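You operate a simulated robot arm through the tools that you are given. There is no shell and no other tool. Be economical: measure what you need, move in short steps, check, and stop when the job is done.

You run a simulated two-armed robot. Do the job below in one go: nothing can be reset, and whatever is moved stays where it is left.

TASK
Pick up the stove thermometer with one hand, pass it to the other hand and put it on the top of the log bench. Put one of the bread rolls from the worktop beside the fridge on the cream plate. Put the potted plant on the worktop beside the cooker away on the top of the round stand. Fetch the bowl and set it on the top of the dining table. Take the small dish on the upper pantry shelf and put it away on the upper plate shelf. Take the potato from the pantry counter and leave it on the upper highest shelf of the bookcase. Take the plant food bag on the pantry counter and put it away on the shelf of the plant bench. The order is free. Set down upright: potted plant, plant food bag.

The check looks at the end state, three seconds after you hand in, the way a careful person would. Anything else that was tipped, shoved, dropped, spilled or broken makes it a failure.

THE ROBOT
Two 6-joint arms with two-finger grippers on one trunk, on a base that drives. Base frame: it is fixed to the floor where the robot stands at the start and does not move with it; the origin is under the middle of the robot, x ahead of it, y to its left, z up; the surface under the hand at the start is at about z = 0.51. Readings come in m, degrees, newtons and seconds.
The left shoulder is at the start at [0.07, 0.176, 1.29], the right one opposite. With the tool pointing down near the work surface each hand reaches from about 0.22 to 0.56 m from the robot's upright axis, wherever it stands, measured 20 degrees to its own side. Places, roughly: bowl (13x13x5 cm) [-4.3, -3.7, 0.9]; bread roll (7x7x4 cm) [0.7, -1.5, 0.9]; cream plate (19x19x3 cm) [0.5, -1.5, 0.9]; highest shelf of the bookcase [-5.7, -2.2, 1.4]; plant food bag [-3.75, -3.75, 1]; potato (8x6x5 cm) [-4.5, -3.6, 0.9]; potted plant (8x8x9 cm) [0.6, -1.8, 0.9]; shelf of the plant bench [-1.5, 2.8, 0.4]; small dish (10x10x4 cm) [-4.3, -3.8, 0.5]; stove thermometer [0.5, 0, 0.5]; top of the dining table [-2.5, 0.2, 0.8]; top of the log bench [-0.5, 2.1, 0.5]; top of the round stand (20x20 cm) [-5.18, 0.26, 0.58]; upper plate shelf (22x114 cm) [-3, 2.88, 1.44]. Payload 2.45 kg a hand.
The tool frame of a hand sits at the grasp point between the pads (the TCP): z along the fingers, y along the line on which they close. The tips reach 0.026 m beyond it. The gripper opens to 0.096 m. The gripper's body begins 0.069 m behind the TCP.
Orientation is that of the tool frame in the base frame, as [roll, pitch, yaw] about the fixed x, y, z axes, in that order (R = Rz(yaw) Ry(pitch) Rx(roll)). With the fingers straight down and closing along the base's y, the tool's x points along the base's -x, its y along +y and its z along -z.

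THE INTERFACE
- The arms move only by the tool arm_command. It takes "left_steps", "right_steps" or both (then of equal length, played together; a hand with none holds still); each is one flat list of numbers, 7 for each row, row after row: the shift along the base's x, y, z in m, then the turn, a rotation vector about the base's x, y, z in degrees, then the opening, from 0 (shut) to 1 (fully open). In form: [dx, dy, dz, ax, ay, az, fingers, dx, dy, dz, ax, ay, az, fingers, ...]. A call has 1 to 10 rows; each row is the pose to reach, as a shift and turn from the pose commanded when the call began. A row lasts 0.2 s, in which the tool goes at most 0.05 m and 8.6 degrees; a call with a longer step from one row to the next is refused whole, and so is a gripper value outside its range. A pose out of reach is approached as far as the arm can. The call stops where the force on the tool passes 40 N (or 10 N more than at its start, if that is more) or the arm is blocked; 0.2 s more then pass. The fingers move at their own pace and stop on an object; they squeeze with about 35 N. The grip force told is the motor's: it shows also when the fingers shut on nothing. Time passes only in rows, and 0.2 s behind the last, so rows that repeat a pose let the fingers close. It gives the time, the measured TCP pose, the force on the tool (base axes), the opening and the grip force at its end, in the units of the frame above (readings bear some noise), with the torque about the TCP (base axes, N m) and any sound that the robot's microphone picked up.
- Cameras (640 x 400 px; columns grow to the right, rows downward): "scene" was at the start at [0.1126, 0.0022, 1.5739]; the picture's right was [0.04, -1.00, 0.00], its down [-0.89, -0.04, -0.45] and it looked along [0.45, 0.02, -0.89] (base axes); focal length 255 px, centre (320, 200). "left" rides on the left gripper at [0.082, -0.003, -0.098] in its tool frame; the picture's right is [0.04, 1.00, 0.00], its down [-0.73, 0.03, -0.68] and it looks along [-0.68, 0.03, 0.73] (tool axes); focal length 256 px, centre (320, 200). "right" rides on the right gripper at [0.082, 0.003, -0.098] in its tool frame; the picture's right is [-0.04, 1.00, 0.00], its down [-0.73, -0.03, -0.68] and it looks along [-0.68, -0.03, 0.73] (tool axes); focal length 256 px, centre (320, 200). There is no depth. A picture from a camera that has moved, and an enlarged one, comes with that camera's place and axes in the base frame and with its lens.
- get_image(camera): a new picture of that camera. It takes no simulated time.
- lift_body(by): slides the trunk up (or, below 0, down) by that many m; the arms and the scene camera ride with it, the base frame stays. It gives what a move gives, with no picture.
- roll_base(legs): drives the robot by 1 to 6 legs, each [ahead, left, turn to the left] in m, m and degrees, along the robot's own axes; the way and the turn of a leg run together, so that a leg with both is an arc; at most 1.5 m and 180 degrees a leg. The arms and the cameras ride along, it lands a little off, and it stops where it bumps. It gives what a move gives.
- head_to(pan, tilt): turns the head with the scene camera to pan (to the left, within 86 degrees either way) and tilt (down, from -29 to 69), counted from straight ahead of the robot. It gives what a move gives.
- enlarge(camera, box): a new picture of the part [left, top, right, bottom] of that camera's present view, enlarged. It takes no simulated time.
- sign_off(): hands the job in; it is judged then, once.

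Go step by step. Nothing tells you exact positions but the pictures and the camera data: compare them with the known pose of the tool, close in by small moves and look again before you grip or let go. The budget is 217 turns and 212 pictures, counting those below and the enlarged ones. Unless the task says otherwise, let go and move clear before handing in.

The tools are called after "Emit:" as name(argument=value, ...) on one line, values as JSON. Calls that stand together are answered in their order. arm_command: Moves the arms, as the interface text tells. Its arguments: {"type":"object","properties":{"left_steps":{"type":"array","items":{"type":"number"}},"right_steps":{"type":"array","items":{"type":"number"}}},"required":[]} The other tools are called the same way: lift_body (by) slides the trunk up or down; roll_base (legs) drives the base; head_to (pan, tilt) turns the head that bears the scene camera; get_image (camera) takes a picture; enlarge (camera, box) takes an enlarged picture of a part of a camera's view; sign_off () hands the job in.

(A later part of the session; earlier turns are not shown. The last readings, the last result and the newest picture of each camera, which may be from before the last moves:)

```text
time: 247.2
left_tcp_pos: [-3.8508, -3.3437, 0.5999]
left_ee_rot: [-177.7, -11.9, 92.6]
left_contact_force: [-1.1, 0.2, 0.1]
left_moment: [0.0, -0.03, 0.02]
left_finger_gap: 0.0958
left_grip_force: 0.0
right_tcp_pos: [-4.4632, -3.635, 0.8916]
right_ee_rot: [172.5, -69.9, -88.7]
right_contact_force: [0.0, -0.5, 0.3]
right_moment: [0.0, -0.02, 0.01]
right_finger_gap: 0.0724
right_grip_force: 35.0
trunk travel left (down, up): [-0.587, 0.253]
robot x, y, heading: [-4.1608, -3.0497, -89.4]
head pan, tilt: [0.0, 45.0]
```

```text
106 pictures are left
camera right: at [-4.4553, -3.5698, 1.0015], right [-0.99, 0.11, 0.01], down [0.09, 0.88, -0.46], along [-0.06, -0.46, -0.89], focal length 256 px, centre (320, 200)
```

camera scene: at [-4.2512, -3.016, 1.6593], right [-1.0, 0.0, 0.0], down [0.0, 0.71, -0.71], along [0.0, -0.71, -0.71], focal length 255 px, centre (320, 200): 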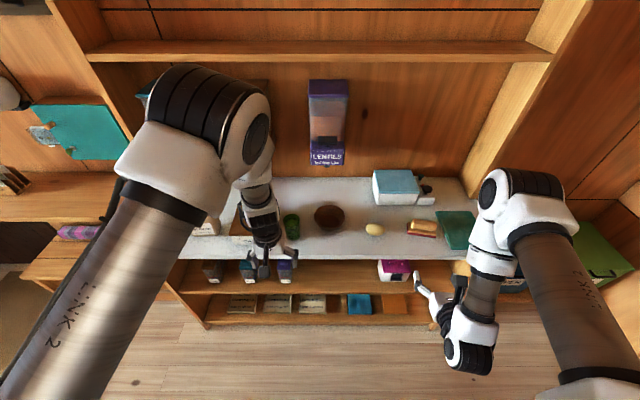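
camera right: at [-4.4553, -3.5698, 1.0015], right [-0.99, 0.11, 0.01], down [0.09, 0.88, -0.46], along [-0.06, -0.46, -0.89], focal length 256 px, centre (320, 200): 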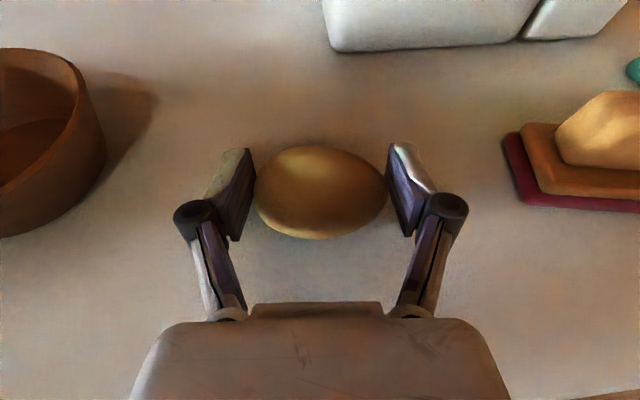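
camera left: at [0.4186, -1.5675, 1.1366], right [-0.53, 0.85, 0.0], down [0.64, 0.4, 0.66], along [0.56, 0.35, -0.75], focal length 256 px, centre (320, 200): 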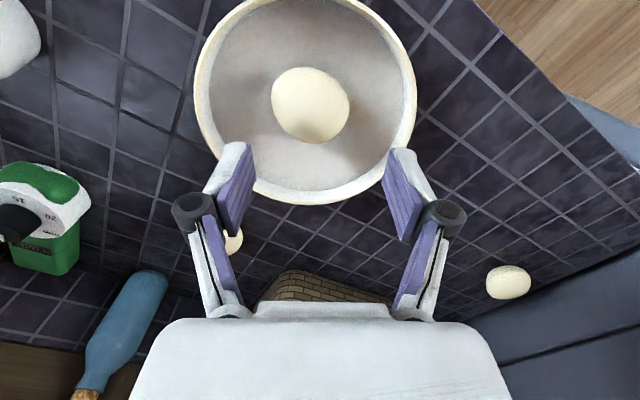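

Potato held. I lift it, back off, and turn toward the bookcase with the trunk up.

Emit:
arm_command(right_steps=[0, 0, 0.03, 0, 0, 0, 0.35, 0, 0, 0.06, 0, 0, 0, 0.35, 0, 0, 0.08, 0, 0, 0, 0.35])

Emit:
roll_base(legs=[[-0.5, 0, 0], [0, 0, -90]])

Emit:
lift_body(by=0.25)

Emit:
head_to(pan=0, tilt=20)

Emit:
get_image(camera="scene")

```text
time: 248.1
left_tcp_pos: [-3.8502, -3.3456, 0.6003]
left_ee_rot: [-177.9, -11.9, 92.6]
left_contact_force: [-0.4, -0.3, -0.4]
left_moment: [-0.02, 0.04, 0.0]
left_finger_gap: 0.0961
left_grip_force: 0.2
right_tcp_pos: [-4.4626, -3.6331, 0.9707]
right_ee_rot: [172.5, -69.9, -88.4]
right_contact_force: [0.1, -0.1, -0.7]
right_moment: [0.01, 0.02, 0.03]
right_finger_gap: 0.0726
right_grip_force: 34.6
trunk travel left (down, up): [-0.587, 0.253]
robot x, y, heading: [-4.1623, -3.0483, -90.0]
head pan, tilt: [0.0, 45.0]
```

```text
time: 254.8
left_tcp_pos: [-4.4613, -2.859, 0.6002]
left_ee_rot: [-177.8, -11.9, 2.0]
left_contact_force: [0.7, 1.0, 0.1]
left_moment: [-0.01, 0.0, 0.0]
left_finger_gap: 0.096
left_grip_force: 0.1
right_tcp_pos: [-4.7431, -2.2415, 0.9709]
right_ee_rot: [172.7, -69.9, -179.2]
right_contact_force: [-0.2, -0.2, -0.1]
right_moment: [0.01, -0.02, 0.01]
right_finger_gap: 0.0727
right_grip_force: 34.9
trunk travel left (down, up): [-0.587, 0.253]
robot x, y, heading: [-4.1621, -2.5532, 179.3]
head pan, tilt: [0.0, 45.0]
```

```text
time: 257.4
left_tcp_pos: [-4.4614, -2.8598, 0.8489]
left_ee_rot: [-177.7, -11.9, 1.9]
left_contact_force: [0.4, -0.5, 0.3]
left_moment: [0.0, -0.02, 0.0]
left_finger_gap: 0.0959
left_grip_force: 0.0
right_tcp_pos: [-4.7434, -2.2434, 1.2202]
right_ee_rot: [172.6, -70.0, -179.2]
right_contact_force: [0.1, -0.9, -0.5]
right_moment: [0.02, 0.02, 0.0]
right_finger_gap: 0.0724
right_grip_force: 35.3
trunk travel left (down, up): [-0.837, 0.003]
robot x, y, heading: [-4.1643, -2.5521, 179.7]
head pan, tilt: [0.0, 45.0]
```

```text
time: 258.3
left_tcp_pos: [-4.4609, -2.86, 0.8498]
left_ee_rot: [-177.8, -11.9, 1.9]
left_contact_force: [0.2, -0.2, -0.2]
left_moment: [0.01, 0.0, -0.02]
left_finger_gap: 0.0958
left_grip_force: 0.0
right_tcp_pos: [-4.7426, -2.2434, 1.2208]
right_ee_rot: [172.7, -70.0, -179.2]
right_contact_force: [-0.2, 0.3, -2.3]
right_moment: [-0.01, -0.02, 0.01]
right_finger_gap: 0.0722
right_grip_force: 34.7
trunk travel left (down, up): [-0.837, 0.003]
robot x, y, heading: [-4.1584, -2.5549, 179.5]
head pan, tilt: [0.0, 20.0]
```

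```text
105 pictures are left
camera scene: at [-4.3058, -2.5523, 1.6978], right [0.01, 1.0, 0.0], down [0.34, 0.0, -0.94], along [-0.94, 0.01, -0.34], focal length 255 px, centre (320, 200)
```

scene: 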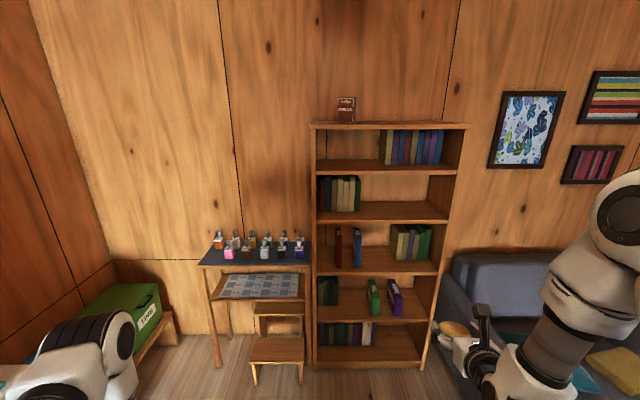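

The highest shelf (z≈1.42) is free on its left half. I level the hand and raise it.

Emit:
arm_command(right_steps=[0, 0, 0.04, 0, 6, 2, 0.35, 0, 0, 0.08, 0, 12, 4, 0.35, 0, 0, 0.12, 0, 18, 6, 0.35, 0, 0, 0.16, 0, 18, 6, 0.35, 0, 0, 0.2, 0, 18, 6, 0.35, 0, 0, 0.24, 0, 18, 6, 0.35, 0, 0, 0.26, 0, 18, 6, 0.35, 0, 0, 0.26, 0, 18, 6, 0.35])

Emit:
get_image(camera="right")

```text
time: 260.1
left_tcp_pos: [-4.4623, -2.8599, 0.8512]
left_ee_rot: [-177.8, -12.0, 2.0]
left_contact_force: [0.3, 0.1, -0.3]
left_moment: [0.04, -0.01, -0.03]
left_finger_gap: 0.0961
left_grip_force: 0.0
right_tcp_pos: [-4.7498, -2.2444, 1.4745]
right_ee_rot: [143.1, -87.5, -143.9]
right_contact_force: [-0.1, -1.4, -1.1]
right_moment: [0.01, -0.02, 0.0]
right_finger_gap: 0.0725
right_grip_force: 34.6
right hand out of reach, approached as far as the arm can: row 7, 8
trunk travel left (down, up): [-0.837, 0.003]
robot x, y, heading: [-4.1583, -2.5525, 179.6]
head pan, tilt: [0.0, 20.0]
```

```text
104 pictures are left
camera right: at [-4.6537, -2.2441, 1.5597], right [0.02, 1.0, -0.02], down [0.7, -0.02, -0.71], along [-0.71, 0.0, -0.7], focal length 256 px, centre (320, 200)
```

right: 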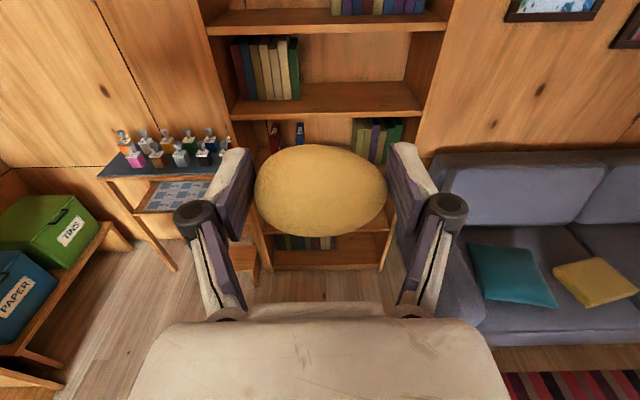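

Emit:
roll_base(legs=[[0.72, 0.156, 0]])

Emit:
get_image(camera="right")

Emit:
get_image(camera="scene")

```text
time: 264.1
left_tcp_pos: [-5.1814, -3.0111, 0.8502]
left_ee_rot: [-177.8, -11.9, 1.8]
left_contact_force: [0.4, -1.2, 0.1]
left_moment: [-0.01, -0.01, 0.03]
left_finger_gap: 0.0961
left_grip_force: 0.0
right_tcp_pos: [-5.4678, -2.3944, 1.4749]
right_ee_rot: [141.9, -87.8, -142.7]
right_contact_force: [0.9, -0.2, -0.6]
right_moment: [0.01, -0.04, -0.03]
right_finger_gap: 0.0726
right_grip_force: 34.7
trunk travel left (down, up): [-0.837, 0.003]
robot x, y, heading: [-4.8857, -2.7019, 179.8]
head pan, tilt: [0.0, 20.0]
```

```text
103 pictures are left
camera right: at [-5.3729, -2.3952, 1.56], right [0.02, 1.0, -0.02], down [0.7, -0.02, -0.71], along [-0.71, 0.0, -0.7], focal length 256 px, centre (320, 200)
```

right: 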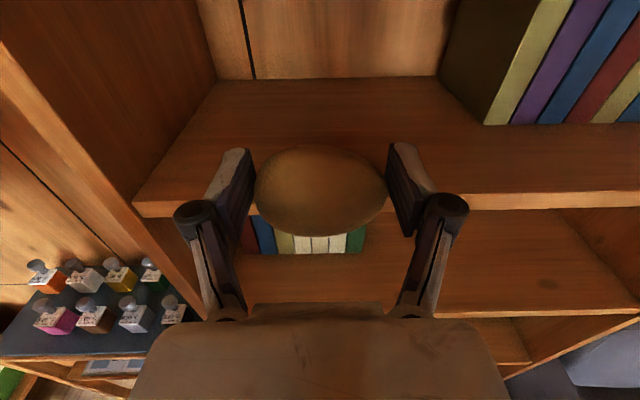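

```text
102 pictures are left
camera scene: at [-5.0257, -2.7033, 1.698], right [0.01, 1.0, 0.0], down [0.34, 0.0, -0.94], along [-0.94, 0.01, -0.34], focal length 255 px, centre (320, 200)
```

scene: 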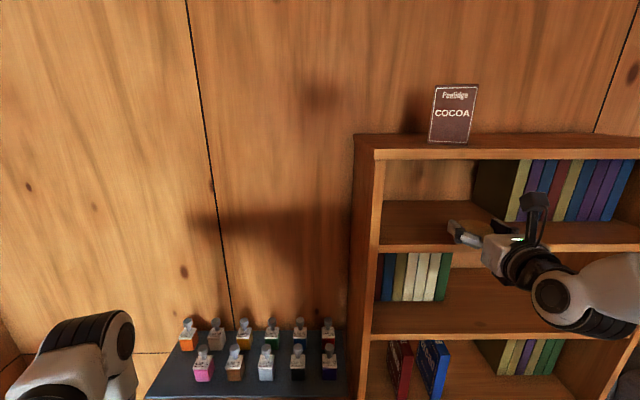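

Emit:
roll_base(legs=[[0.155, 0, 0]])

Emit:
arm_command(right_steps=[0, 0, -0.01, 0, 0, 0, 0.35, 0, 0, -0.02, 0, 0, 0, 0.35, 0, 0, -0.025, 0, 0, 0, 0.35, 0, 0, -0.025, 0, 0, 0, 0.35])

Emit:
get_image(camera="right")

Emit:
enlarge(camera="scene", box=[340, 120, 640, 300])

```text
time: 265.5
left_tcp_pos: [-5.3344, -3.0104, 0.8508]
left_ee_rot: [-177.8, -11.8, 2.0]
left_contact_force: [0.6, 0.7, -0.4]
left_moment: [0.0, 0.05, -0.03]
left_finger_gap: 0.096
left_grip_force: 0.0
right_tcp_pos: [-5.6219, -2.3946, 1.4755]
right_ee_rot: [140.2, -87.8, -141.0]
right_contact_force: [0.0, 0.7, -1.4]
right_moment: [-0.03, -0.04, -0.01]
right_finger_gap: 0.0723
right_grip_force: 34.6
trunk travel left (down, up): [-0.837, 0.003]
robot x, y, heading: [-5.0343, -2.7022, 179.8]
head pan, tilt: [0.0, 20.0]
```

```text
time: 266.5
left_tcp_pos: [-5.3348, -3.0103, 0.85]
left_ee_rot: [-177.8, -12.0, 2.0]
left_contact_force: [-0.4, 0.0, -0.6]
left_moment: [0.01, 0.0, 0.02]
left_finger_gap: 0.096
left_grip_force: 0.0
right_tcp_pos: [-5.6243, -2.3948, 1.4493]
right_ee_rot: [141.9, -87.8, -142.7]
right_contact_force: [-0.1, -0.6, -2.3]
right_moment: [0.02, -0.02, 0.01]
right_finger_gap: 0.0725
right_grip_force: 34.7
trunk travel left (down, up): [-0.837, 0.003]
robot x, y, heading: [-5.0395, -2.703, 179.7]
head pan, tilt: [0.0, 20.0]
```

```text
101 pictures are left
camera right: at [-5.5286, -2.3953, 1.5344], right [0.01, 1.0, -0.01], down [0.7, -0.02, -0.71], along [-0.71, 0.0, -0.7], focal length 256 px, centre (320, 200)
```

right: 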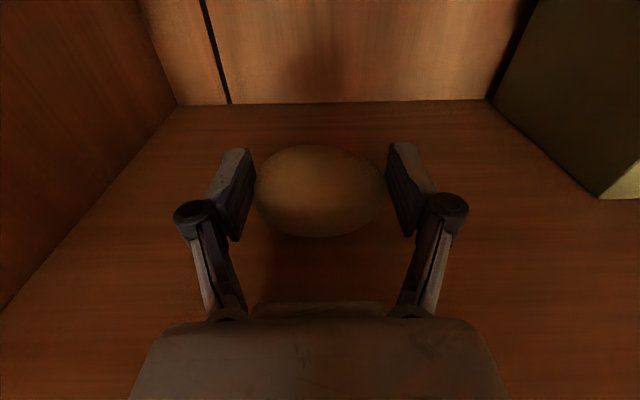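

```text
2.13 times, centred on (490, 210) of scene
camera zoom: at [-5.1814, -2.7029, 1.6979], right [0.01, 1.0, 0.0], down [0.34, 0.0, -0.94], along [-0.94, 0.01, -0.34], focal length 543 px, centre (-43, 179)
```

zoom: 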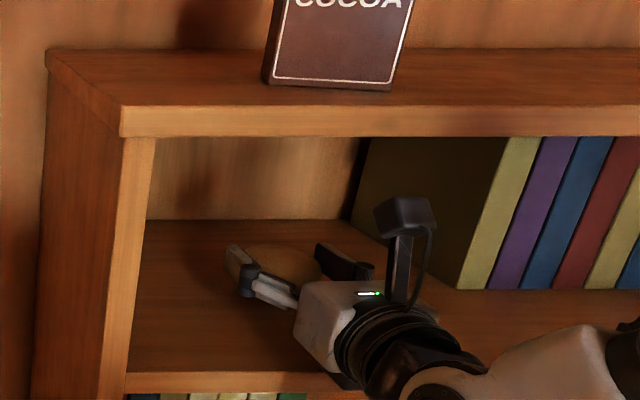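

Emit:
arm_command(right_steps=[0, 0, -0.004, 0, 0, 0, 0.35, 0, 0, -0.008, 0, 0, 0, 0.35, 0, 0, -0.008, 0, 0, 0, 0.35])

Emit:
arm_command(right_steps=[0, 0, -0.004, 0, 0, 0, 0.35, 0, 0, -0.006, 0, 0, 0, 0.35, 0, 0, -0.006, 0, 0, 0, 0.35])

```text
time: 267.3
left_tcp_pos: [-5.3359, -3.01, 0.8508]
left_ee_rot: [-177.8, -11.8, 1.9]
left_contact_force: [-0.3, -0.9, -0.7]
left_moment: [0.01, -0.01, -0.01]
left_finger_gap: 0.0964
left_grip_force: 0.1
right_tcp_pos: [-5.6246, -2.3951, 1.4457]
right_ee_rot: [133.2, -88.0, -134.1]
right_contact_force: [-10.6, 6.5, 34.3]
right_moment: [-0.3, -2.43, 0.32]
right_finger_gap: 0.0725
right_grip_force: 35.0
trunk travel left (down, up): [-0.837, 0.003]
robot x, y, heading: [-5.0371, -2.6997, 179.7]
head pan, tilt: [0.0, 20.0]
```

```text
time: 267.6
left_tcp_pos: [-5.3347, -3.0106, 0.8507]
left_ee_rot: [-177.8, -11.9, 2.0]
left_contact_force: [0.2, 0.0, 0.7]
left_moment: [-0.02, 0.02, -0.01]
left_finger_gap: 0.0959
left_grip_force: 0.1
right_tcp_pos: [-5.6239, -2.395, 1.4457]
right_ee_rot: [123.4, -88.1, -124.1]
right_contact_force: [0.3, -0.4, 12.9]
right_moment: [-0.23, -1.16, -0.02]
right_finger_gap: 0.0727
right_grip_force: 34.9
trunk travel left (down, up): [-0.837, 0.003]
robot x, y, heading: [-5.0375, -2.7046, 179.8]
head pan, tilt: [0.0, 20.0]
stopped in row 1 (right hand): the force on the tool passed its limit at 53 N (the readings are from after the stop); the commanded pose is now the measured one
```

Firm contact at 1.4457. I open and back out.

Emit:
arm_command(right_steps=[0, 0, 0.001, 0, 0, 0, 0.6, 0, 0, 0.001, 0, 0, 0, 0.8, 0, 0, 0.001, 0, 0, 0, 0.98, 0, 0, 0.001, 0, 0, 0, 0.98, 0.02, 0, 0.004, 0, 0, 0, 0.98, 0.05, 0, 0.008, 0, 0, 0, 0.98])

Emit:
roll_base(legs=[[-0.3, 0, 0]])

Emit:
get_image(camera="right")

```text
time: 269.0
left_tcp_pos: [-5.3337, -3.0109, 0.8495]
left_ee_rot: [-177.7, -11.9, 2.1]
left_contact_force: [0.6, -0.3, 0.0]
left_moment: [0.0, -0.01, -0.02]
left_finger_gap: 0.096
left_grip_force: 0.2
right_tcp_pos: [-5.5797, -2.3966, 1.4429]
right_ee_rot: [126.9, -88.2, -127.9]
right_contact_force: [-0.1, 0.2, -0.4]
right_moment: [-0.01, 0.0, 0.01]
right_finger_gap: 0.094
right_grip_force: 0.0
right hand out of reach, approached as far as the arm can: row 6
trunk travel left (down, up): [-0.837, 0.003]
robot x, y, heading: [-5.0346, -2.6998, 179.8]
head pan, tilt: [0.0, 20.0]
```

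```text
time: 271.1
left_tcp_pos: [-5.0359, -3.012, 0.8483]
left_ee_rot: [-177.9, -12.1, 2.1]
left_contact_force: [0.4, 0.4, -0.6]
left_moment: [0.01, -0.02, -0.01]
left_finger_gap: 0.0959
left_grip_force: 0.1
right_tcp_pos: [-5.282, -2.3981, 1.4417]
right_ee_rot: [131.0, -88.0, -131.9]
right_contact_force: [-0.2, -0.5, -0.2]
right_moment: [-0.02, 0.0, 0.02]
right_finger_gap: 0.0941
right_grip_force: 0.0
trunk travel left (down, up): [-0.837, 0.003]
robot x, y, heading: [-4.7346, -2.7083, 179.6]
head pan, tilt: [0.0, 20.0]
```

```text
99 pictures are left
camera right: at [-5.1859, -2.3991, 1.5256], right [0.02, 1.0, -0.01], down [0.69, -0.02, -0.72], along [-0.72, 0.0, -0.69], focal length 256 px, centre (320, 200)
```

right: 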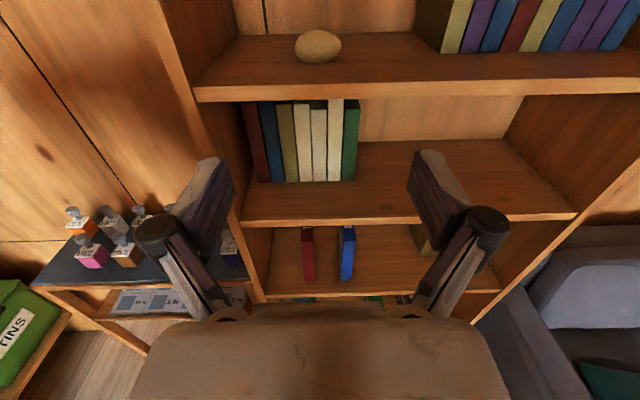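

Potato delivered. Next the small dish: I turn to the pantry and lower the trunk so the right arm can reach in under the counter.

Emit:
roll_base(legs=[[-0.35, 0, 0], [0, 0, 90.4]])

Emit:
arm_command(left_steps=[0, 0, 0.03, 0, 0, 0, 1, 0, 0, 0.06, 0, 0, 0, 1, 0, 0, 0.1, 0, 0, 0, 1])

Emit:
lift_body(by=-0.72)

```text
time: 277.2
left_tcp_pos: [-4.068, -2.9976, 0.8498]
left_ee_rot: [-177.8, -11.8, 93.7]
left_contact_force: [0.2, -0.5, -1.0]
left_moment: [-0.02, -0.02, 0.02]
left_finger_gap: 0.0959
left_grip_force: 0.1
right_tcp_pos: [-4.6751, -3.2613, 1.4418]
right_ee_rot: [129.0, -88.1, -38.2]
right_contact_force: [0.7, -0.2, 0.1]
right_moment: [0.0, 0.01, -0.01]
right_finger_gap: 0.0938
right_grip_force: 0.1
trunk travel left (down, up): [-0.837, 0.003]
robot x, y, heading: [-4.3807, -2.7043, -88.3]
head pan, tilt: [0.0, 20.0]
```

```text
time: 278.0
left_tcp_pos: [-4.0692, -2.9954, 0.9512]
left_ee_rot: [-177.8, -11.9, 93.7]
left_contact_force: [0.7, -0.1, 0.7]
left_moment: [-0.01, 0.0, -0.01]
left_finger_gap: 0.0958
left_grip_force: 0.2
right_tcp_pos: [-4.6737, -3.26, 1.4419]
right_ee_rot: [127.4, -88.2, -36.5]
right_contact_force: [0.1, -0.7, 0.4]
right_moment: [0.06, 0.01, 0.02]
right_finger_gap: 0.0943
right_grip_force: 0.2
trunk travel left (down, up): [-0.837, 0.003]
robot x, y, heading: [-4.3827, -2.7074, -88.5]
head pan, tilt: [0.0, 20.0]
```

```text
refused: -0.72 is not a number from -0.4 to 0.4
```

Emit:
lift_body(by=-0.38)

Emit:
lift_body(by=-0.36)

Emit:
head_to(pan=-15, tilt=25)

Emit:
get_image(camera="scene")

Emit:
get_image(camera="right")

```text
time: 281.7
left_tcp_pos: [-4.0672, -2.9973, 0.5694]
left_ee_rot: [-177.9, -11.9, 93.7]
left_contact_force: [-0.2, 0.3, 0.0]
left_moment: [0.02, -0.01, -0.03]
left_finger_gap: 0.0962
left_grip_force: 0.2
right_tcp_pos: [-4.6733, -3.2619, 1.0621]
right_ee_rot: [128.7, -88.0, -37.8]
right_contact_force: [-0.2, -0.2, 0.4]
right_moment: [0.04, 0.01, 0.02]
right_finger_gap: 0.0944
right_grip_force: 0.1
trunk travel left (down, up): [-0.457, 0.383]
robot x, y, heading: [-4.3837, -2.7091, -88.4]
head pan, tilt: [0.0, 20.0]
```

```text
time: 285.2
left_tcp_pos: [-4.0675, -2.9962, 0.2103]
left_ee_rot: [-177.7, -11.9, 93.8]
left_contact_force: [0.3, -0.2, 0.2]
left_moment: [0.04, 0.02, -0.01]
left_finger_gap: 0.096
left_grip_force: 0.1
right_tcp_pos: [-4.6741, -3.261, 0.7022]
right_ee_rot: [128.8, -88.1, -38.0]
right_contact_force: [0.1, -0.4, -0.4]
right_moment: [0.03, 0.02, 0.01]
right_finger_gap: 0.0941
right_grip_force: 0.0
trunk travel left (down, up): [-0.097, 0.743]
robot x, y, heading: [-4.3819, -2.7068, -88.6]
head pan, tilt: [0.0, 20.0]
```

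```text
time: 286.0
left_tcp_pos: [-4.0689, -2.9971, 0.2096]
left_ee_rot: [-177.8, -11.9, 93.6]
left_contact_force: [0.1, -0.2, -0.2]
left_moment: [0.01, 0.0, -0.02]
left_finger_gap: 0.0957
left_grip_force: 0.0
right_tcp_pos: [-4.6738, -3.2625, 0.7018]
right_ee_rot: [128.9, -88.1, -38.1]
right_contact_force: [0.3, -0.1, -0.4]
right_moment: [-0.02, -0.01, -0.01]
right_finger_gap: 0.0941
right_grip_force: 0.2
trunk travel left (down, up): [-0.097, 0.743]
robot x, y, heading: [-4.3866, -2.7077, -88.7]
head pan, tilt: [-15.0, 25.0]
```

```text
98 pictures are left
camera scene: at [-4.4053, -2.8478, 0.9498], right [-0.97, 0.23, 0.0], down [0.1, 0.41, -0.91], along [-0.21, -0.88, -0.42], focal length 255 px, centre (320, 200)
```

scene: 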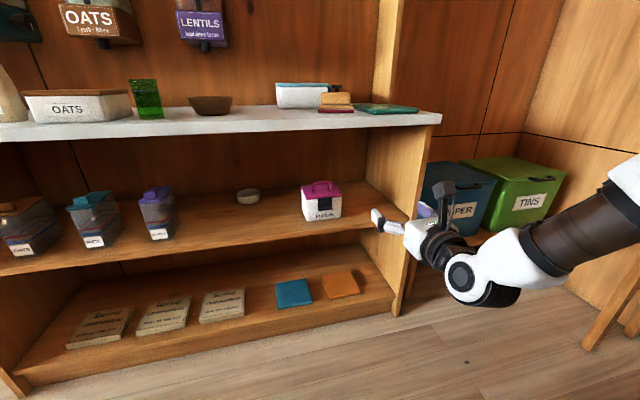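

```text
97 pictures are left
camera right: at [-4.6764, -3.1649, 0.7863], right [-1.0, -0.01, -0.01], down [0.0, 0.69, -0.72], along [0.02, -0.72, -0.69], focal length 256 px, centre (320, 200)
```

right: 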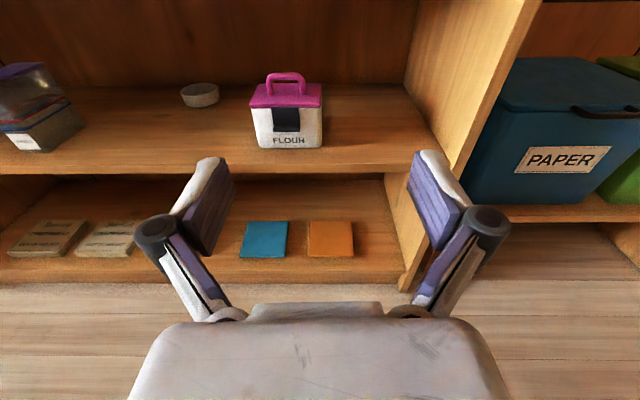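

Emit:
enlarge(camera="scene", box=[200, 90, 360, 220])

Emit:
enlarge(camera="right", box=[160, 60, 340, 170])

```text
3.08 times, centred on (280, 155) of scene
camera zoom: at [-4.4053, -2.8478, 0.9498], right [-0.97, 0.23, 0.0], down [0.1, 0.41, -0.91], along [-0.21, -0.88, -0.42], focal length 784 px, centre (443, 338)
```

zoom: 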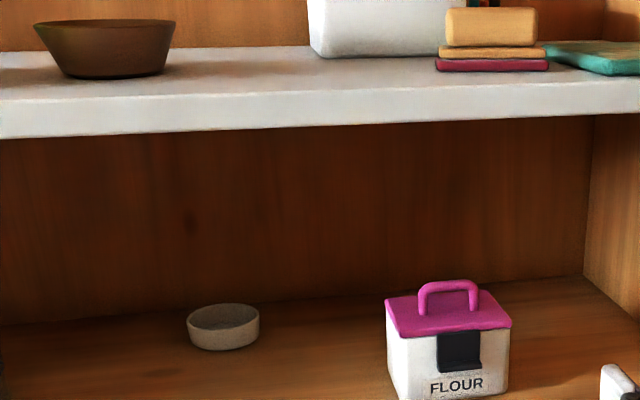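

```text
3.56 times, centred on (250, 115) of right
camera zoom: at [-4.6764, -3.1649, 0.7863], right [-1.0, -0.01, -0.01], down [0.0, 0.69, -0.72], along [0.02, -0.72, -0.69], focal length 910 px, centre (569, 502)
```

zoom: 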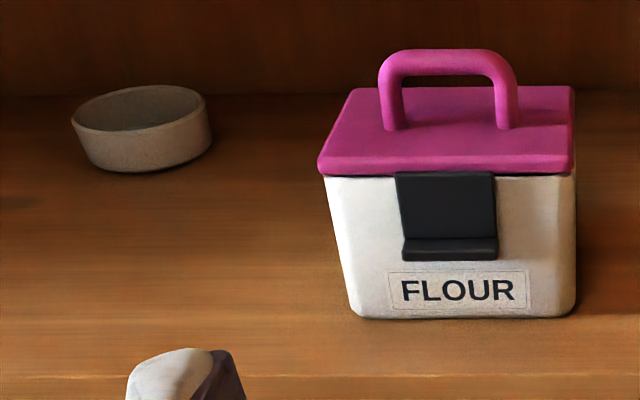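

The dish is at (−4.343, −3.854), rim z≈0.531, 10 cm wide, so I will pinch its wall on the robot-left side, one finger inside. I tilt the hand down 21° and line up.

Emit:
arm_command(right_steps=[0, 0, -0.03, 7, 0, 0, 0.6, 0, 0, -0.06, 14, 0, 0, 0.5, 0, 0, -0.09, 21, 0, 0, 0.5, 0, 0, -0.12, 21, 0, 0, 0.5, 0, 0, -0.13, 21, 0, 0, 0.5, 0, 0, -0.13, 21, 0, 0, 0.5])

Emit:
roll_base(legs=[[0, 0.38, -1.3], [0.1, 0, 0]])

Emit:
get_image(camera="right")

```text
time: 287.4
left_tcp_pos: [-4.0693, -2.9966, 0.2101]
left_ee_rot: [-177.8, -11.9, 93.7]
left_contact_force: [0.1, -1.5, 0.1]
left_moment: [0.0, 0.0, -0.01]
left_finger_gap: 0.0962
left_grip_force: 0.1
right_tcp_pos: [-4.6725, -3.2606, 0.5724]
right_ee_rot: [177.1, -67.8, -86.2]
right_contact_force: [-0.2, -0.1, -0.6]
right_moment: [0.0, 0.0, 0.04]
right_finger_gap: 0.048
right_grip_force: 0.1
trunk travel left (down, up): [-0.097, 0.743]
robot x, y, heading: [-4.3826, -2.7086, -89.0]
head pan, tilt: [-15.0, 25.0]
```

```text
time: 290.5
left_tcp_pos: [-3.6944, -3.1008, 0.2086]
left_ee_rot: [-177.8, -11.9, 92.2]
left_contact_force: [0.0, -0.9, 0.0]
left_moment: [-0.02, 0.0, 0.02]
left_finger_gap: 0.0962
left_grip_force: 0.0
right_tcp_pos: [-4.3055, -3.3494, 0.5734]
right_ee_rot: [177.2, -67.8, -87.6]
right_contact_force: [0.2, 0.7, -0.2]
right_moment: [0.0, -0.04, 0.02]
right_finger_gap: 0.0482
right_grip_force: 0.0
trunk travel left (down, up): [-0.097, 0.743]
robot x, y, heading: [-4.0046, -2.8048, -90.0]
head pan, tilt: [-15.0, 25.0]
```

```text
94 pictures are left
camera right: at [-4.3073, -3.2893, 0.6856], right [-1.0, 0.02, -0.02], down [0.02, 0.91, -0.42], along [0.01, -0.42, -0.91], focal length 256 px, centre (320, 200)
```

right: 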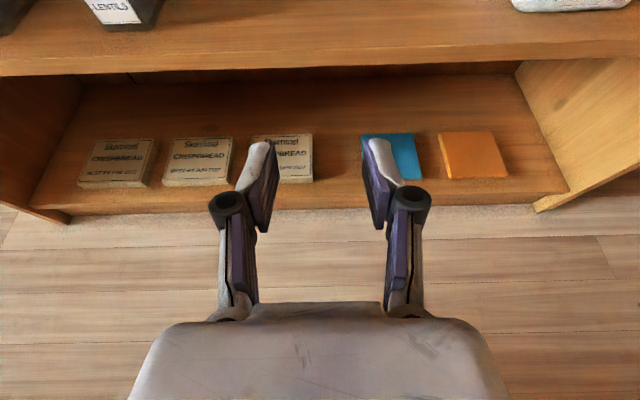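

Emit:
head_to(pan=-50, tilt=45)

Emit:
get_image(camera="scene")

```text
time: 291.6
left_tcp_pos: [-3.6944, -3.1011, 0.2097]
left_ee_rot: [-177.7, -11.9, 92.3]
left_contact_force: [0.0, 0.5, 0.3]
left_moment: [-0.01, -0.01, -0.01]
left_finger_gap: 0.0959
left_grip_force: 0.2
right_tcp_pos: [-4.307, -3.349, 0.5723]
right_ee_rot: [177.2, -67.8, -87.6]
right_contact_force: [-0.2, 1.0, 0.1]
right_moment: [-0.04, 0.0, -0.04]
right_finger_gap: 0.0477
right_grip_force: 0.0
trunk travel left (down, up): [-0.097, 0.743]
robot x, y, heading: [-4.001, -2.8044, -90.1]
head pan, tilt: [-50.0, 45.0]
```

```text
93 pictures are left
camera scene: at [-4.066, -2.9069, 0.9193], right [-0.64, 0.77, 0.0], down [0.54, 0.45, -0.71], along [-0.54, -0.45, -0.71], focal length 255 px, centre (320, 200)
```

scene: 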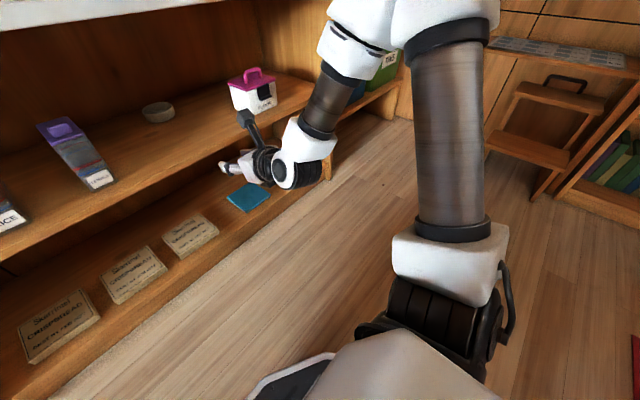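

The elbow sticks out to the right at counter height, so I lower the trunk fully and stretch the arm forward, so that only forearm and hand go under the counter.

Emit:
lift_body(by=-0.09)

Emit:
arm_command(right_steps=[0, -0.02, 0.03, 0, 0, 0, 0.5, 0, -0.05, 0.06, 0, 0, 0, 0.5, 0, -0.08, 0.09, 0, 0, 0, 0.5, 0, -0.12, 0.095, 0, 0, 0, 0.5, 0, -0.16, 0.095, 0, 0, 0, 0.5, 0, -0.2, 0.095, 0, 0, 0, 0.5, 0, -0.23, 0.095, 0, 0, 0, 0.5])

Emit:
get_image(camera="scene")

Emit:
get_image(camera="right")

```text
time: 292.8
left_tcp_pos: [-3.6944, -3.1004, 0.1198]
left_ee_rot: [-177.9, -11.8, 92.2]
left_contact_force: [-0.2, 0.3, -0.5]
left_moment: [-0.01, -0.01, 0.0]
left_finger_gap: 0.0962
left_grip_force: 0.0
right_tcp_pos: [-4.3065, -3.3489, 0.4818]
right_ee_rot: [177.2, -67.8, -87.5]
right_contact_force: [-0.9, 1.4, -1.1]
right_moment: [0.01, -0.01, 0.02]
right_finger_gap: 0.0481
right_grip_force: 0.0
trunk travel left (down, up): [-0.007, 0.833]
robot x, y, heading: [-4.006, -2.8032, -89.9]
head pan, tilt: [-50.0, 45.0]
```

```text
time: 294.4
left_tcp_pos: [-3.694, -3.1016, 0.1198]
left_ee_rot: [-177.8, -11.9, 92.3]
left_contact_force: [0.6, 0.5, 1.3]
left_moment: [0.0, 0.02, -0.02]
left_finger_gap: 0.096
left_grip_force: 0.0
right_tcp_pos: [-4.3058, -3.5774, 0.5792]
right_ee_rot: [175.7, -67.6, -87.2]
right_contact_force: [-0.1, -0.9, -0.1]
right_moment: [0.01, -0.03, 0.01]
right_finger_gap: 0.0481
right_grip_force: 0.1
trunk travel left (down, up): [-0.007, 0.833]
robot x, y, heading: [-3.9998, -2.8046, -90.4]
head pan, tilt: [-50.0, 45.0]
```

```text
92 pictures are left
camera scene: at [-4.066, -2.9069, 0.8292], right [-0.64, 0.77, 0.0], down [0.54, 0.45, -0.71], along [-0.54, -0.45, -0.71], focal length 255 px, centre (320, 200)
```

scene: 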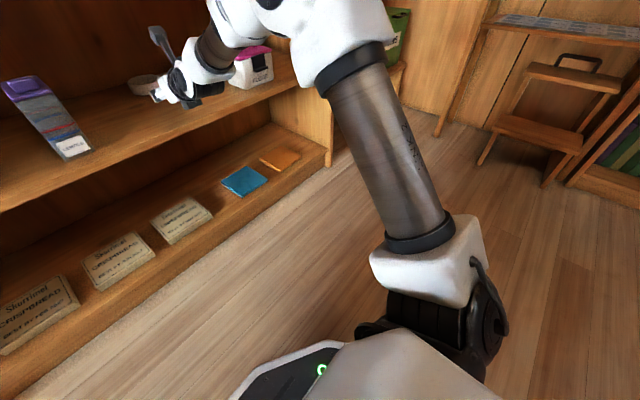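

```text
91 pictures are left
camera right: at [-4.3047, -3.5179, 0.6924], right [-1.0, 0.03, -0.01], down [0.03, 0.91, -0.42], along [-0.01, -0.42, -0.91], focal length 256 px, centre (320, 200)
```

right: 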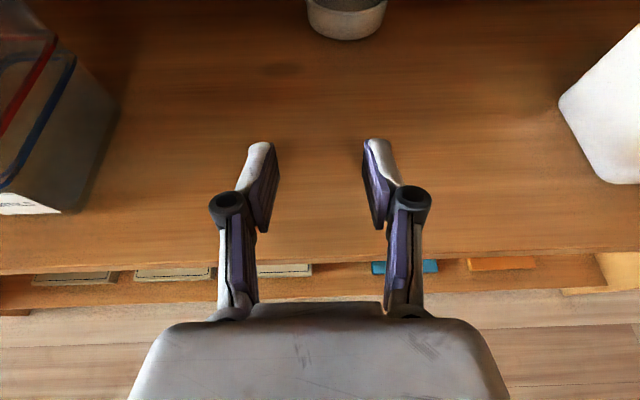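

Emit:
roll_base(legs=[[0.15, 0.005, 0]])

Emit:
get_image(camera="right")

```text
time: 295.8
left_tcp_pos: [-3.6896, -3.2511, 0.1197]
left_ee_rot: [-177.7, -11.9, 92.3]
left_contact_force: [-0.2, 0.8, 0.4]
left_moment: [0.02, -0.01, 0.04]
left_finger_gap: 0.0961
left_grip_force: 0.1
right_tcp_pos: [-4.3019, -3.7278, 0.5807]
right_ee_rot: [175.9, -67.6, -87.1]
right_contact_force: [0.7, -0.5, 0.0]
right_moment: [-0.04, -0.03, 0.02]
right_finger_gap: 0.0479
right_grip_force: 0.0
trunk travel left (down, up): [-0.007, 0.833]
robot x, y, heading: [-3.998, -2.9556, -90.3]
head pan, tilt: [-50.0, 45.0]
```

```text
90 pictures are left
camera right: at [-4.3002, -3.6673, 0.6926], right [-1.0, 0.03, -0.01], down [0.03, 0.91, -0.42], along [-0.01, -0.42, -0.91], focal length 256 px, centre (320, 200)
```

right: 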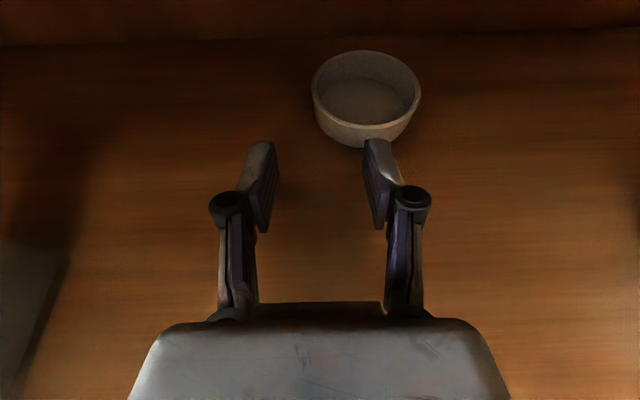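

The dish wall on the left side is nearly in line. I advance (arm and base), staying above the rim.

Emit:
arm_command(right_steps=[0.004, -0.03, 0.005, 0, 0, 0, 0.5, 0.007, -0.06, 0.005, 0, 0, 0, 0.5, 0.007, -0.06, 0.005, 0, 0, 0, 0.5])

Emit:
roll_base(legs=[[0.05, 0, 0]])

Emit:
get_image(camera="right")

Emit:
get_image(camera="scene")

```text
time: 296.6
left_tcp_pos: [-3.6888, -3.2513, 0.1198]
left_ee_rot: [-177.9, -11.8, 92.2]
left_contact_force: [0.8, 0.3, 0.1]
left_moment: [-0.01, 0.03, 0.0]
left_finger_gap: 0.0961
left_grip_force: 0.1
right_tcp_pos: [-4.2945, -3.7861, 0.5843]
right_ee_rot: [175.4, -67.6, -87.1]
right_contact_force: [-0.8, 0.2, 0.2]
right_moment: [-0.04, 0.0, 0.01]
right_finger_gap: 0.0479
right_grip_force: 0.0
trunk travel left (down, up): [-0.007, 0.833]
robot x, y, heading: [-3.9977, -2.9517, -90.1]
head pan, tilt: [-50.0, 45.0]
```

```text
time: 297.5
left_tcp_pos: [-3.6906, -3.3009, 0.1193]
left_ee_rot: [-177.8, -11.9, 92.2]
left_contact_force: [0.3, -0.3, 0.4]
left_moment: [0.01, 0.0, 0.01]
left_finger_gap: 0.0962
left_grip_force: 0.0
right_tcp_pos: [-4.2949, -3.836, 0.5843]
right_ee_rot: [175.4, -67.7, -87.0]
right_contact_force: [-0.2, 0.5, 1.5]
right_moment: [-0.01, -0.03, -0.05]
right_finger_gap: 0.0482
right_grip_force: 0.0
trunk travel left (down, up): [-0.007, 0.833]
robot x, y, heading: [-3.9966, -3.0049, -90.0]
head pan, tilt: [-50.0, 45.0]
```

```text
89 pictures are left
camera right: at [-4.2925, -3.7766, 0.6978], right [-1.0, 0.04, -0.01], down [0.04, 0.91, -0.42], along [-0.01, -0.42, -0.91], focal length 256 px, centre (320, 200)
```

right: 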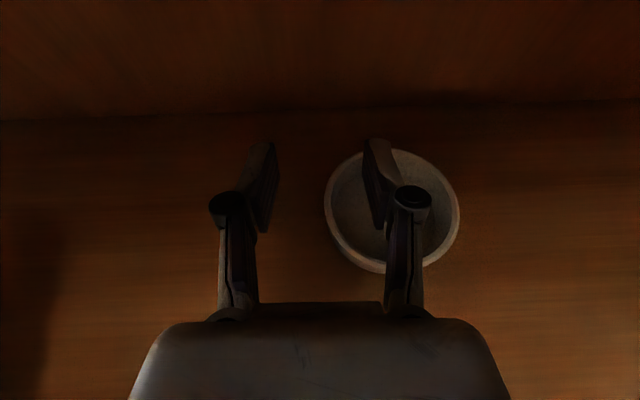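

```text
88 pictures are left
camera scene: at [-4.0614, -3.1062, 0.8292], right [-0.64, 0.77, 0.0], down [0.54, 0.45, -0.71], along [-0.54, -0.45, -0.71], focal length 255 px, centre (320, 200)
```

scene: 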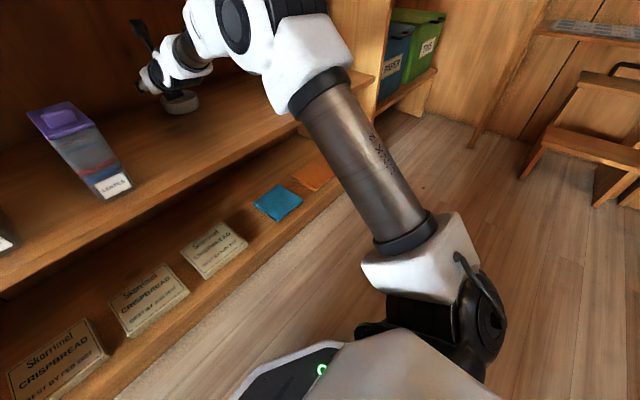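

Emit:
arm_command(right_steps=[-0.004, 0, -0.02, 0, 0, 0, 0.5, -0.005, 0, -0.04, 0, 0, 0, 0.5, -0.005, 0, -0.05, 0, 0, 0, 0.5, -0.005, 0, -0.05, 0, 0, 0, 0.5])

Emit:
get_image(camera="right")

```text
time: 298.5
left_tcp_pos: [-3.6891, -3.3, 0.12]
left_ee_rot: [-177.8, -11.9, 92.2]
left_contact_force: [-1.0, -0.3, -0.1]
left_moment: [-0.02, -0.03, 0.0]
left_finger_gap: 0.096
left_grip_force: 0.0
right_tcp_pos: [-4.2989, -3.8359, 0.5373]
right_ee_rot: [174.5, -67.6, -86.7]
right_contact_force: [0.1, -1.4, 5.2]
right_moment: [0.08, 0.13, 0.02]
right_finger_gap: 0.0482
right_grip_force: 0.8
trunk travel left (down, up): [-0.007, 0.833]
robot x, y, heading: [-3.999, -3.0054, -90.1]
head pan, tilt: [-50.0, 45.0]
```

```text
87 pictures are left
camera right: at [-4.2956, -3.7758, 0.6493], right [-1.0, 0.05, 0.0], down [0.04, 0.91, -0.42], along [-0.02, -0.42, -0.91], focal length 256 px, centre (320, 200)
```

right: 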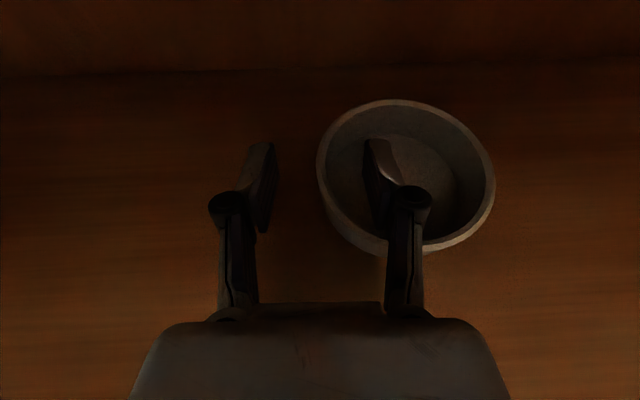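

Emit:
arm_command(right_steps=[0, 0, 0.004, 0, 0, 0, 0.35, 0, 0, 0.004, 0, 0, 0, 0.2, 0, 0, 0.004, 0, 0, 0, 0.1, 0, 0, 0.004, 0, 0, 0, 0, 0, 0, 0.004, 0, 0, 0, 0])

Emit:
get_image(camera="right")

```text
time: 299.7
left_tcp_pos: [-3.6891, -3.3004, 0.1189]
left_ee_rot: [-177.9, -12.0, 92.3]
left_contact_force: [0.5, -0.3, -0.1]
left_moment: [0.01, 0.01, -0.02]
left_finger_gap: 0.096
left_grip_force: 0.1
right_tcp_pos: [-4.2981, -3.8358, 0.5397]
right_ee_rot: [174.5, -67.7, -86.7]
right_contact_force: [0.4, 2.3, 5.0]
right_moment: [-0.03, 0.19, -0.12]
right_finger_gap: 0.0062
right_grip_force: 33.3
trunk travel left (down, up): [-0.007, 0.833]
robot x, y, heading: [-4.0036, -3.0008, -90.0]
head pan, tilt: [-50.0, 45.0]
```

```text
86 pictures are left
camera right: at [-4.2957, -3.7759, 0.6532], right [-1.0, 0.05, 0.0], down [0.04, 0.91, -0.42], along [-0.02, -0.42, -0.91], focal length 256 px, centre (320, 200)
```

right: 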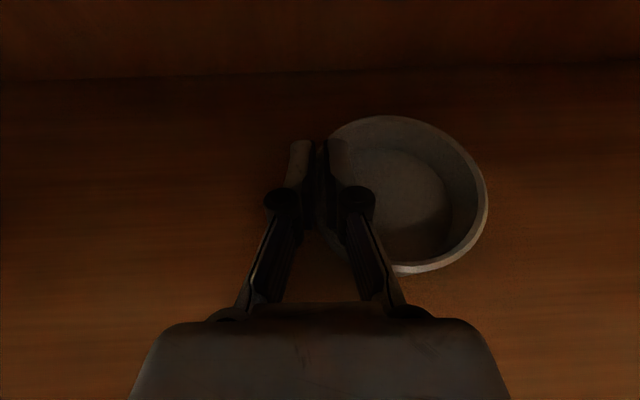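

The wall is pinched (6 mm). Lift a little and check.

Emit:
arm_command(right_steps=[0, 0, 0.015, 0, 0, 0, 0, 0, 0, 0.03, 0, 0, 0, 0, 0, 0, 0.045, 0, 0, 0, 0, 0, 0, 0.045, 0, 0, 0, 0])

Emit:
roll_base(legs=[[-0.35, 0, 0]])

Emit:
get_image(camera="right")

```text
time: 300.7
left_tcp_pos: [-3.6903, -3.3001, 0.1197]
left_ee_rot: [-177.8, -11.9, 92.2]
left_contact_force: [0.0, -0.3, 0.0]
left_moment: [0.02, -0.02, 0.0]
left_finger_gap: 0.0959
left_grip_force: 0.0
right_tcp_pos: [-4.2988, -3.8357, 0.583]
right_ee_rot: [175.2, -67.6, -86.9]
right_contact_force: [-0.7, -0.4, -1.5]
right_moment: [0.01, -0.05, 0.0]
right_finger_gap: 0.0061
right_grip_force: 32.9
trunk travel left (down, up): [-0.007, 0.833]
robot x, y, heading: [-3.9997, -3.0032, -90.2]
head pan, tilt: [-50.0, 45.0]
```

```text
time: 303.0
left_tcp_pos: [-3.6894, -2.9517, 0.1189]
left_ee_rot: [-177.9, -11.9, 92.1]
left_contact_force: [0.3, 0.4, -0.5]
left_moment: [0.0, 0.01, -0.01]
left_finger_gap: 0.0963
left_grip_force: 0.0
right_tcp_pos: [-4.2992, -3.4865, 0.5817]
right_ee_rot: [175.3, -67.6, -87.1]
right_contact_force: [0.1, 0.3, -2.3]
right_moment: [0.01, -0.01, 0.02]
right_finger_gap: 0.0057
right_grip_force: 33.1
trunk travel left (down, up): [-0.007, 0.833]
robot x, y, heading: [-3.9989, -2.6538, -90.1]
head pan, tilt: [-50.0, 45.0]
```

```text
85 pictures are left
camera right: at [-4.2977, -3.427, 0.6968], right [-1.0, 0.04, -0.01], down [0.04, 0.91, -0.42], along [-0.01, -0.42, -0.91], focal length 256 px, centre (320, 200)
```

right: 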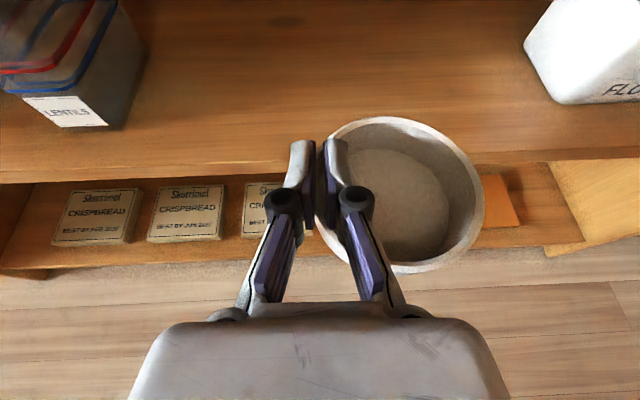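

The dish is held level. I back out and raise the trunk, retracting the right arm.

Emit:
roll_base(legs=[[-0.3, 0, 0]])

Emit:
lift_body(by=0.4)

Emit:
lift_body(by=0.4)

Emit:
arm_command(right_steps=[0, 0.03, 0, 0, 0, 0, 0, 0, 0.06, 0, 0, 0, 0, 0, 0, 0.09, 0, 0, 0, 0, 0, 0, 0.12, 0, 0, 0, 0, 0, 0, 0.15, 0, 0, 0, 0, 0, 0, 0.18, -0.01, 0, 0, 0, 0, 0, 0.21, -0.02, 0, 0, 0, 0, 0, 0.24, -0.03, 0, 0, 0, 0], left_steps=[0, -0.02, 0.02, 0, 0, 0, 1, 0, -0.04, 0.04, 0, 0, 0, 1, -0.01, -0.06, 0.06, 0, 0, 0, 1, -0.02, -0.08, 0.08, 0, 0, 0, 1, -0.03, -0.1, 0.1, 0, 0, 0, 1, -0.04, -0.12, 0.12, 0, 0, 0, 1, -0.05, -0.14, 0.14, 0, 0, 0, 1, -0.06, -0.16, 0.15, 0, 0, 0, 1])

```text
time: 305.0
left_tcp_pos: [-3.6878, -2.6505, 0.1209]
left_ee_rot: [-177.8, -12.0, 92.1]
left_contact_force: [0.2, -0.3, -0.2]
left_moment: [-0.03, 0.0, -0.01]
left_finger_gap: 0.0959
left_grip_force: 0.1
right_tcp_pos: [-4.2997, -3.1839, 0.5831]
right_ee_rot: [175.2, -67.6, -87.3]
right_contact_force: [0.2, 0.4, -1.6]
right_moment: [0.01, -0.02, 0.03]
right_finger_gap: 0.0059
right_grip_force: 32.9
trunk travel left (down, up): [-0.007, 0.833]
robot x, y, heading: [-3.9979, -2.3504, -90.2]
head pan, tilt: [-50.0, 45.0]
```

```text
time: 308.8
left_tcp_pos: [-3.6847, -2.6527, 0.5262]
left_ee_rot: [-177.7, -11.1, 92.1]
left_contact_force: [0.7, -0.2, 0.5]
left_moment: [-0.03, 0.03, 0.0]
left_finger_gap: 0.096
left_grip_force: 0.1
right_tcp_pos: [-4.2986, -3.1775, 0.9966]
right_ee_rot: [175.1, -68.5, -87.1]
right_contact_force: [0.4, -0.2, -0.9]
right_moment: [0.0, -0.07, -0.03]
right_finger_gap: 0.006
right_grip_force: 32.9
trunk travel left (down, up): [-0.407, 0.433]
robot x, y, heading: [-3.9925, -2.352, -90.0]
head pan, tilt: [-50.0, 45.0]
```

```text
time: 312.7
left_tcp_pos: [-3.6846, -2.6535, 0.9248]
left_ee_rot: [-177.6, -11.0, 92.1]
left_contact_force: [0.4, -0.4, -0.6]
left_moment: [-0.03, -0.01, 0.0]
left_finger_gap: 0.0959
left_grip_force: 0.1
right_tcp_pos: [-4.2995, -3.1782, 1.3959]
right_ee_rot: [175.0, -68.3, -87.1]
right_contact_force: [-0.5, 0.6, -0.3]
right_moment: [-0.03, -0.08, -0.01]
right_finger_gap: 0.006
right_grip_force: 32.4
trunk travel left (down, up): [-0.807, 0.033]
robot x, y, heading: [-3.995, -2.3538, -90.0]
head pan, tilt: [-50.0, 45.0]
```

```text
time: 314.5
left_tcp_pos: [-3.7076, -2.786, 1.0666]
left_ee_rot: [-177.6, -11.0, 92.0]
left_contact_force: [-0.5, 0.3, -0.2]
left_moment: [-0.03, -0.02, -0.01]
left_finger_gap: 0.0959
left_grip_force: 0.0
left hand out of reach, approached as far as the arm can: row 6, 7, 8
right_tcp_pos: [-4.2996, -2.9351, 1.3663]
right_ee_rot: [175.2, -68.4, -87.1]
right_contact_force: [-0.1, 0.6, -0.7]
right_moment: [0.02, -0.03, 0.04]
right_finger_gap: 0.0059
right_grip_force: 32.8
trunk travel left (down, up): [-0.807, 0.033]
robot x, y, heading: [-3.9952, -2.3528, -90.0]
head pan, tilt: [-50.0, 45.0]
```

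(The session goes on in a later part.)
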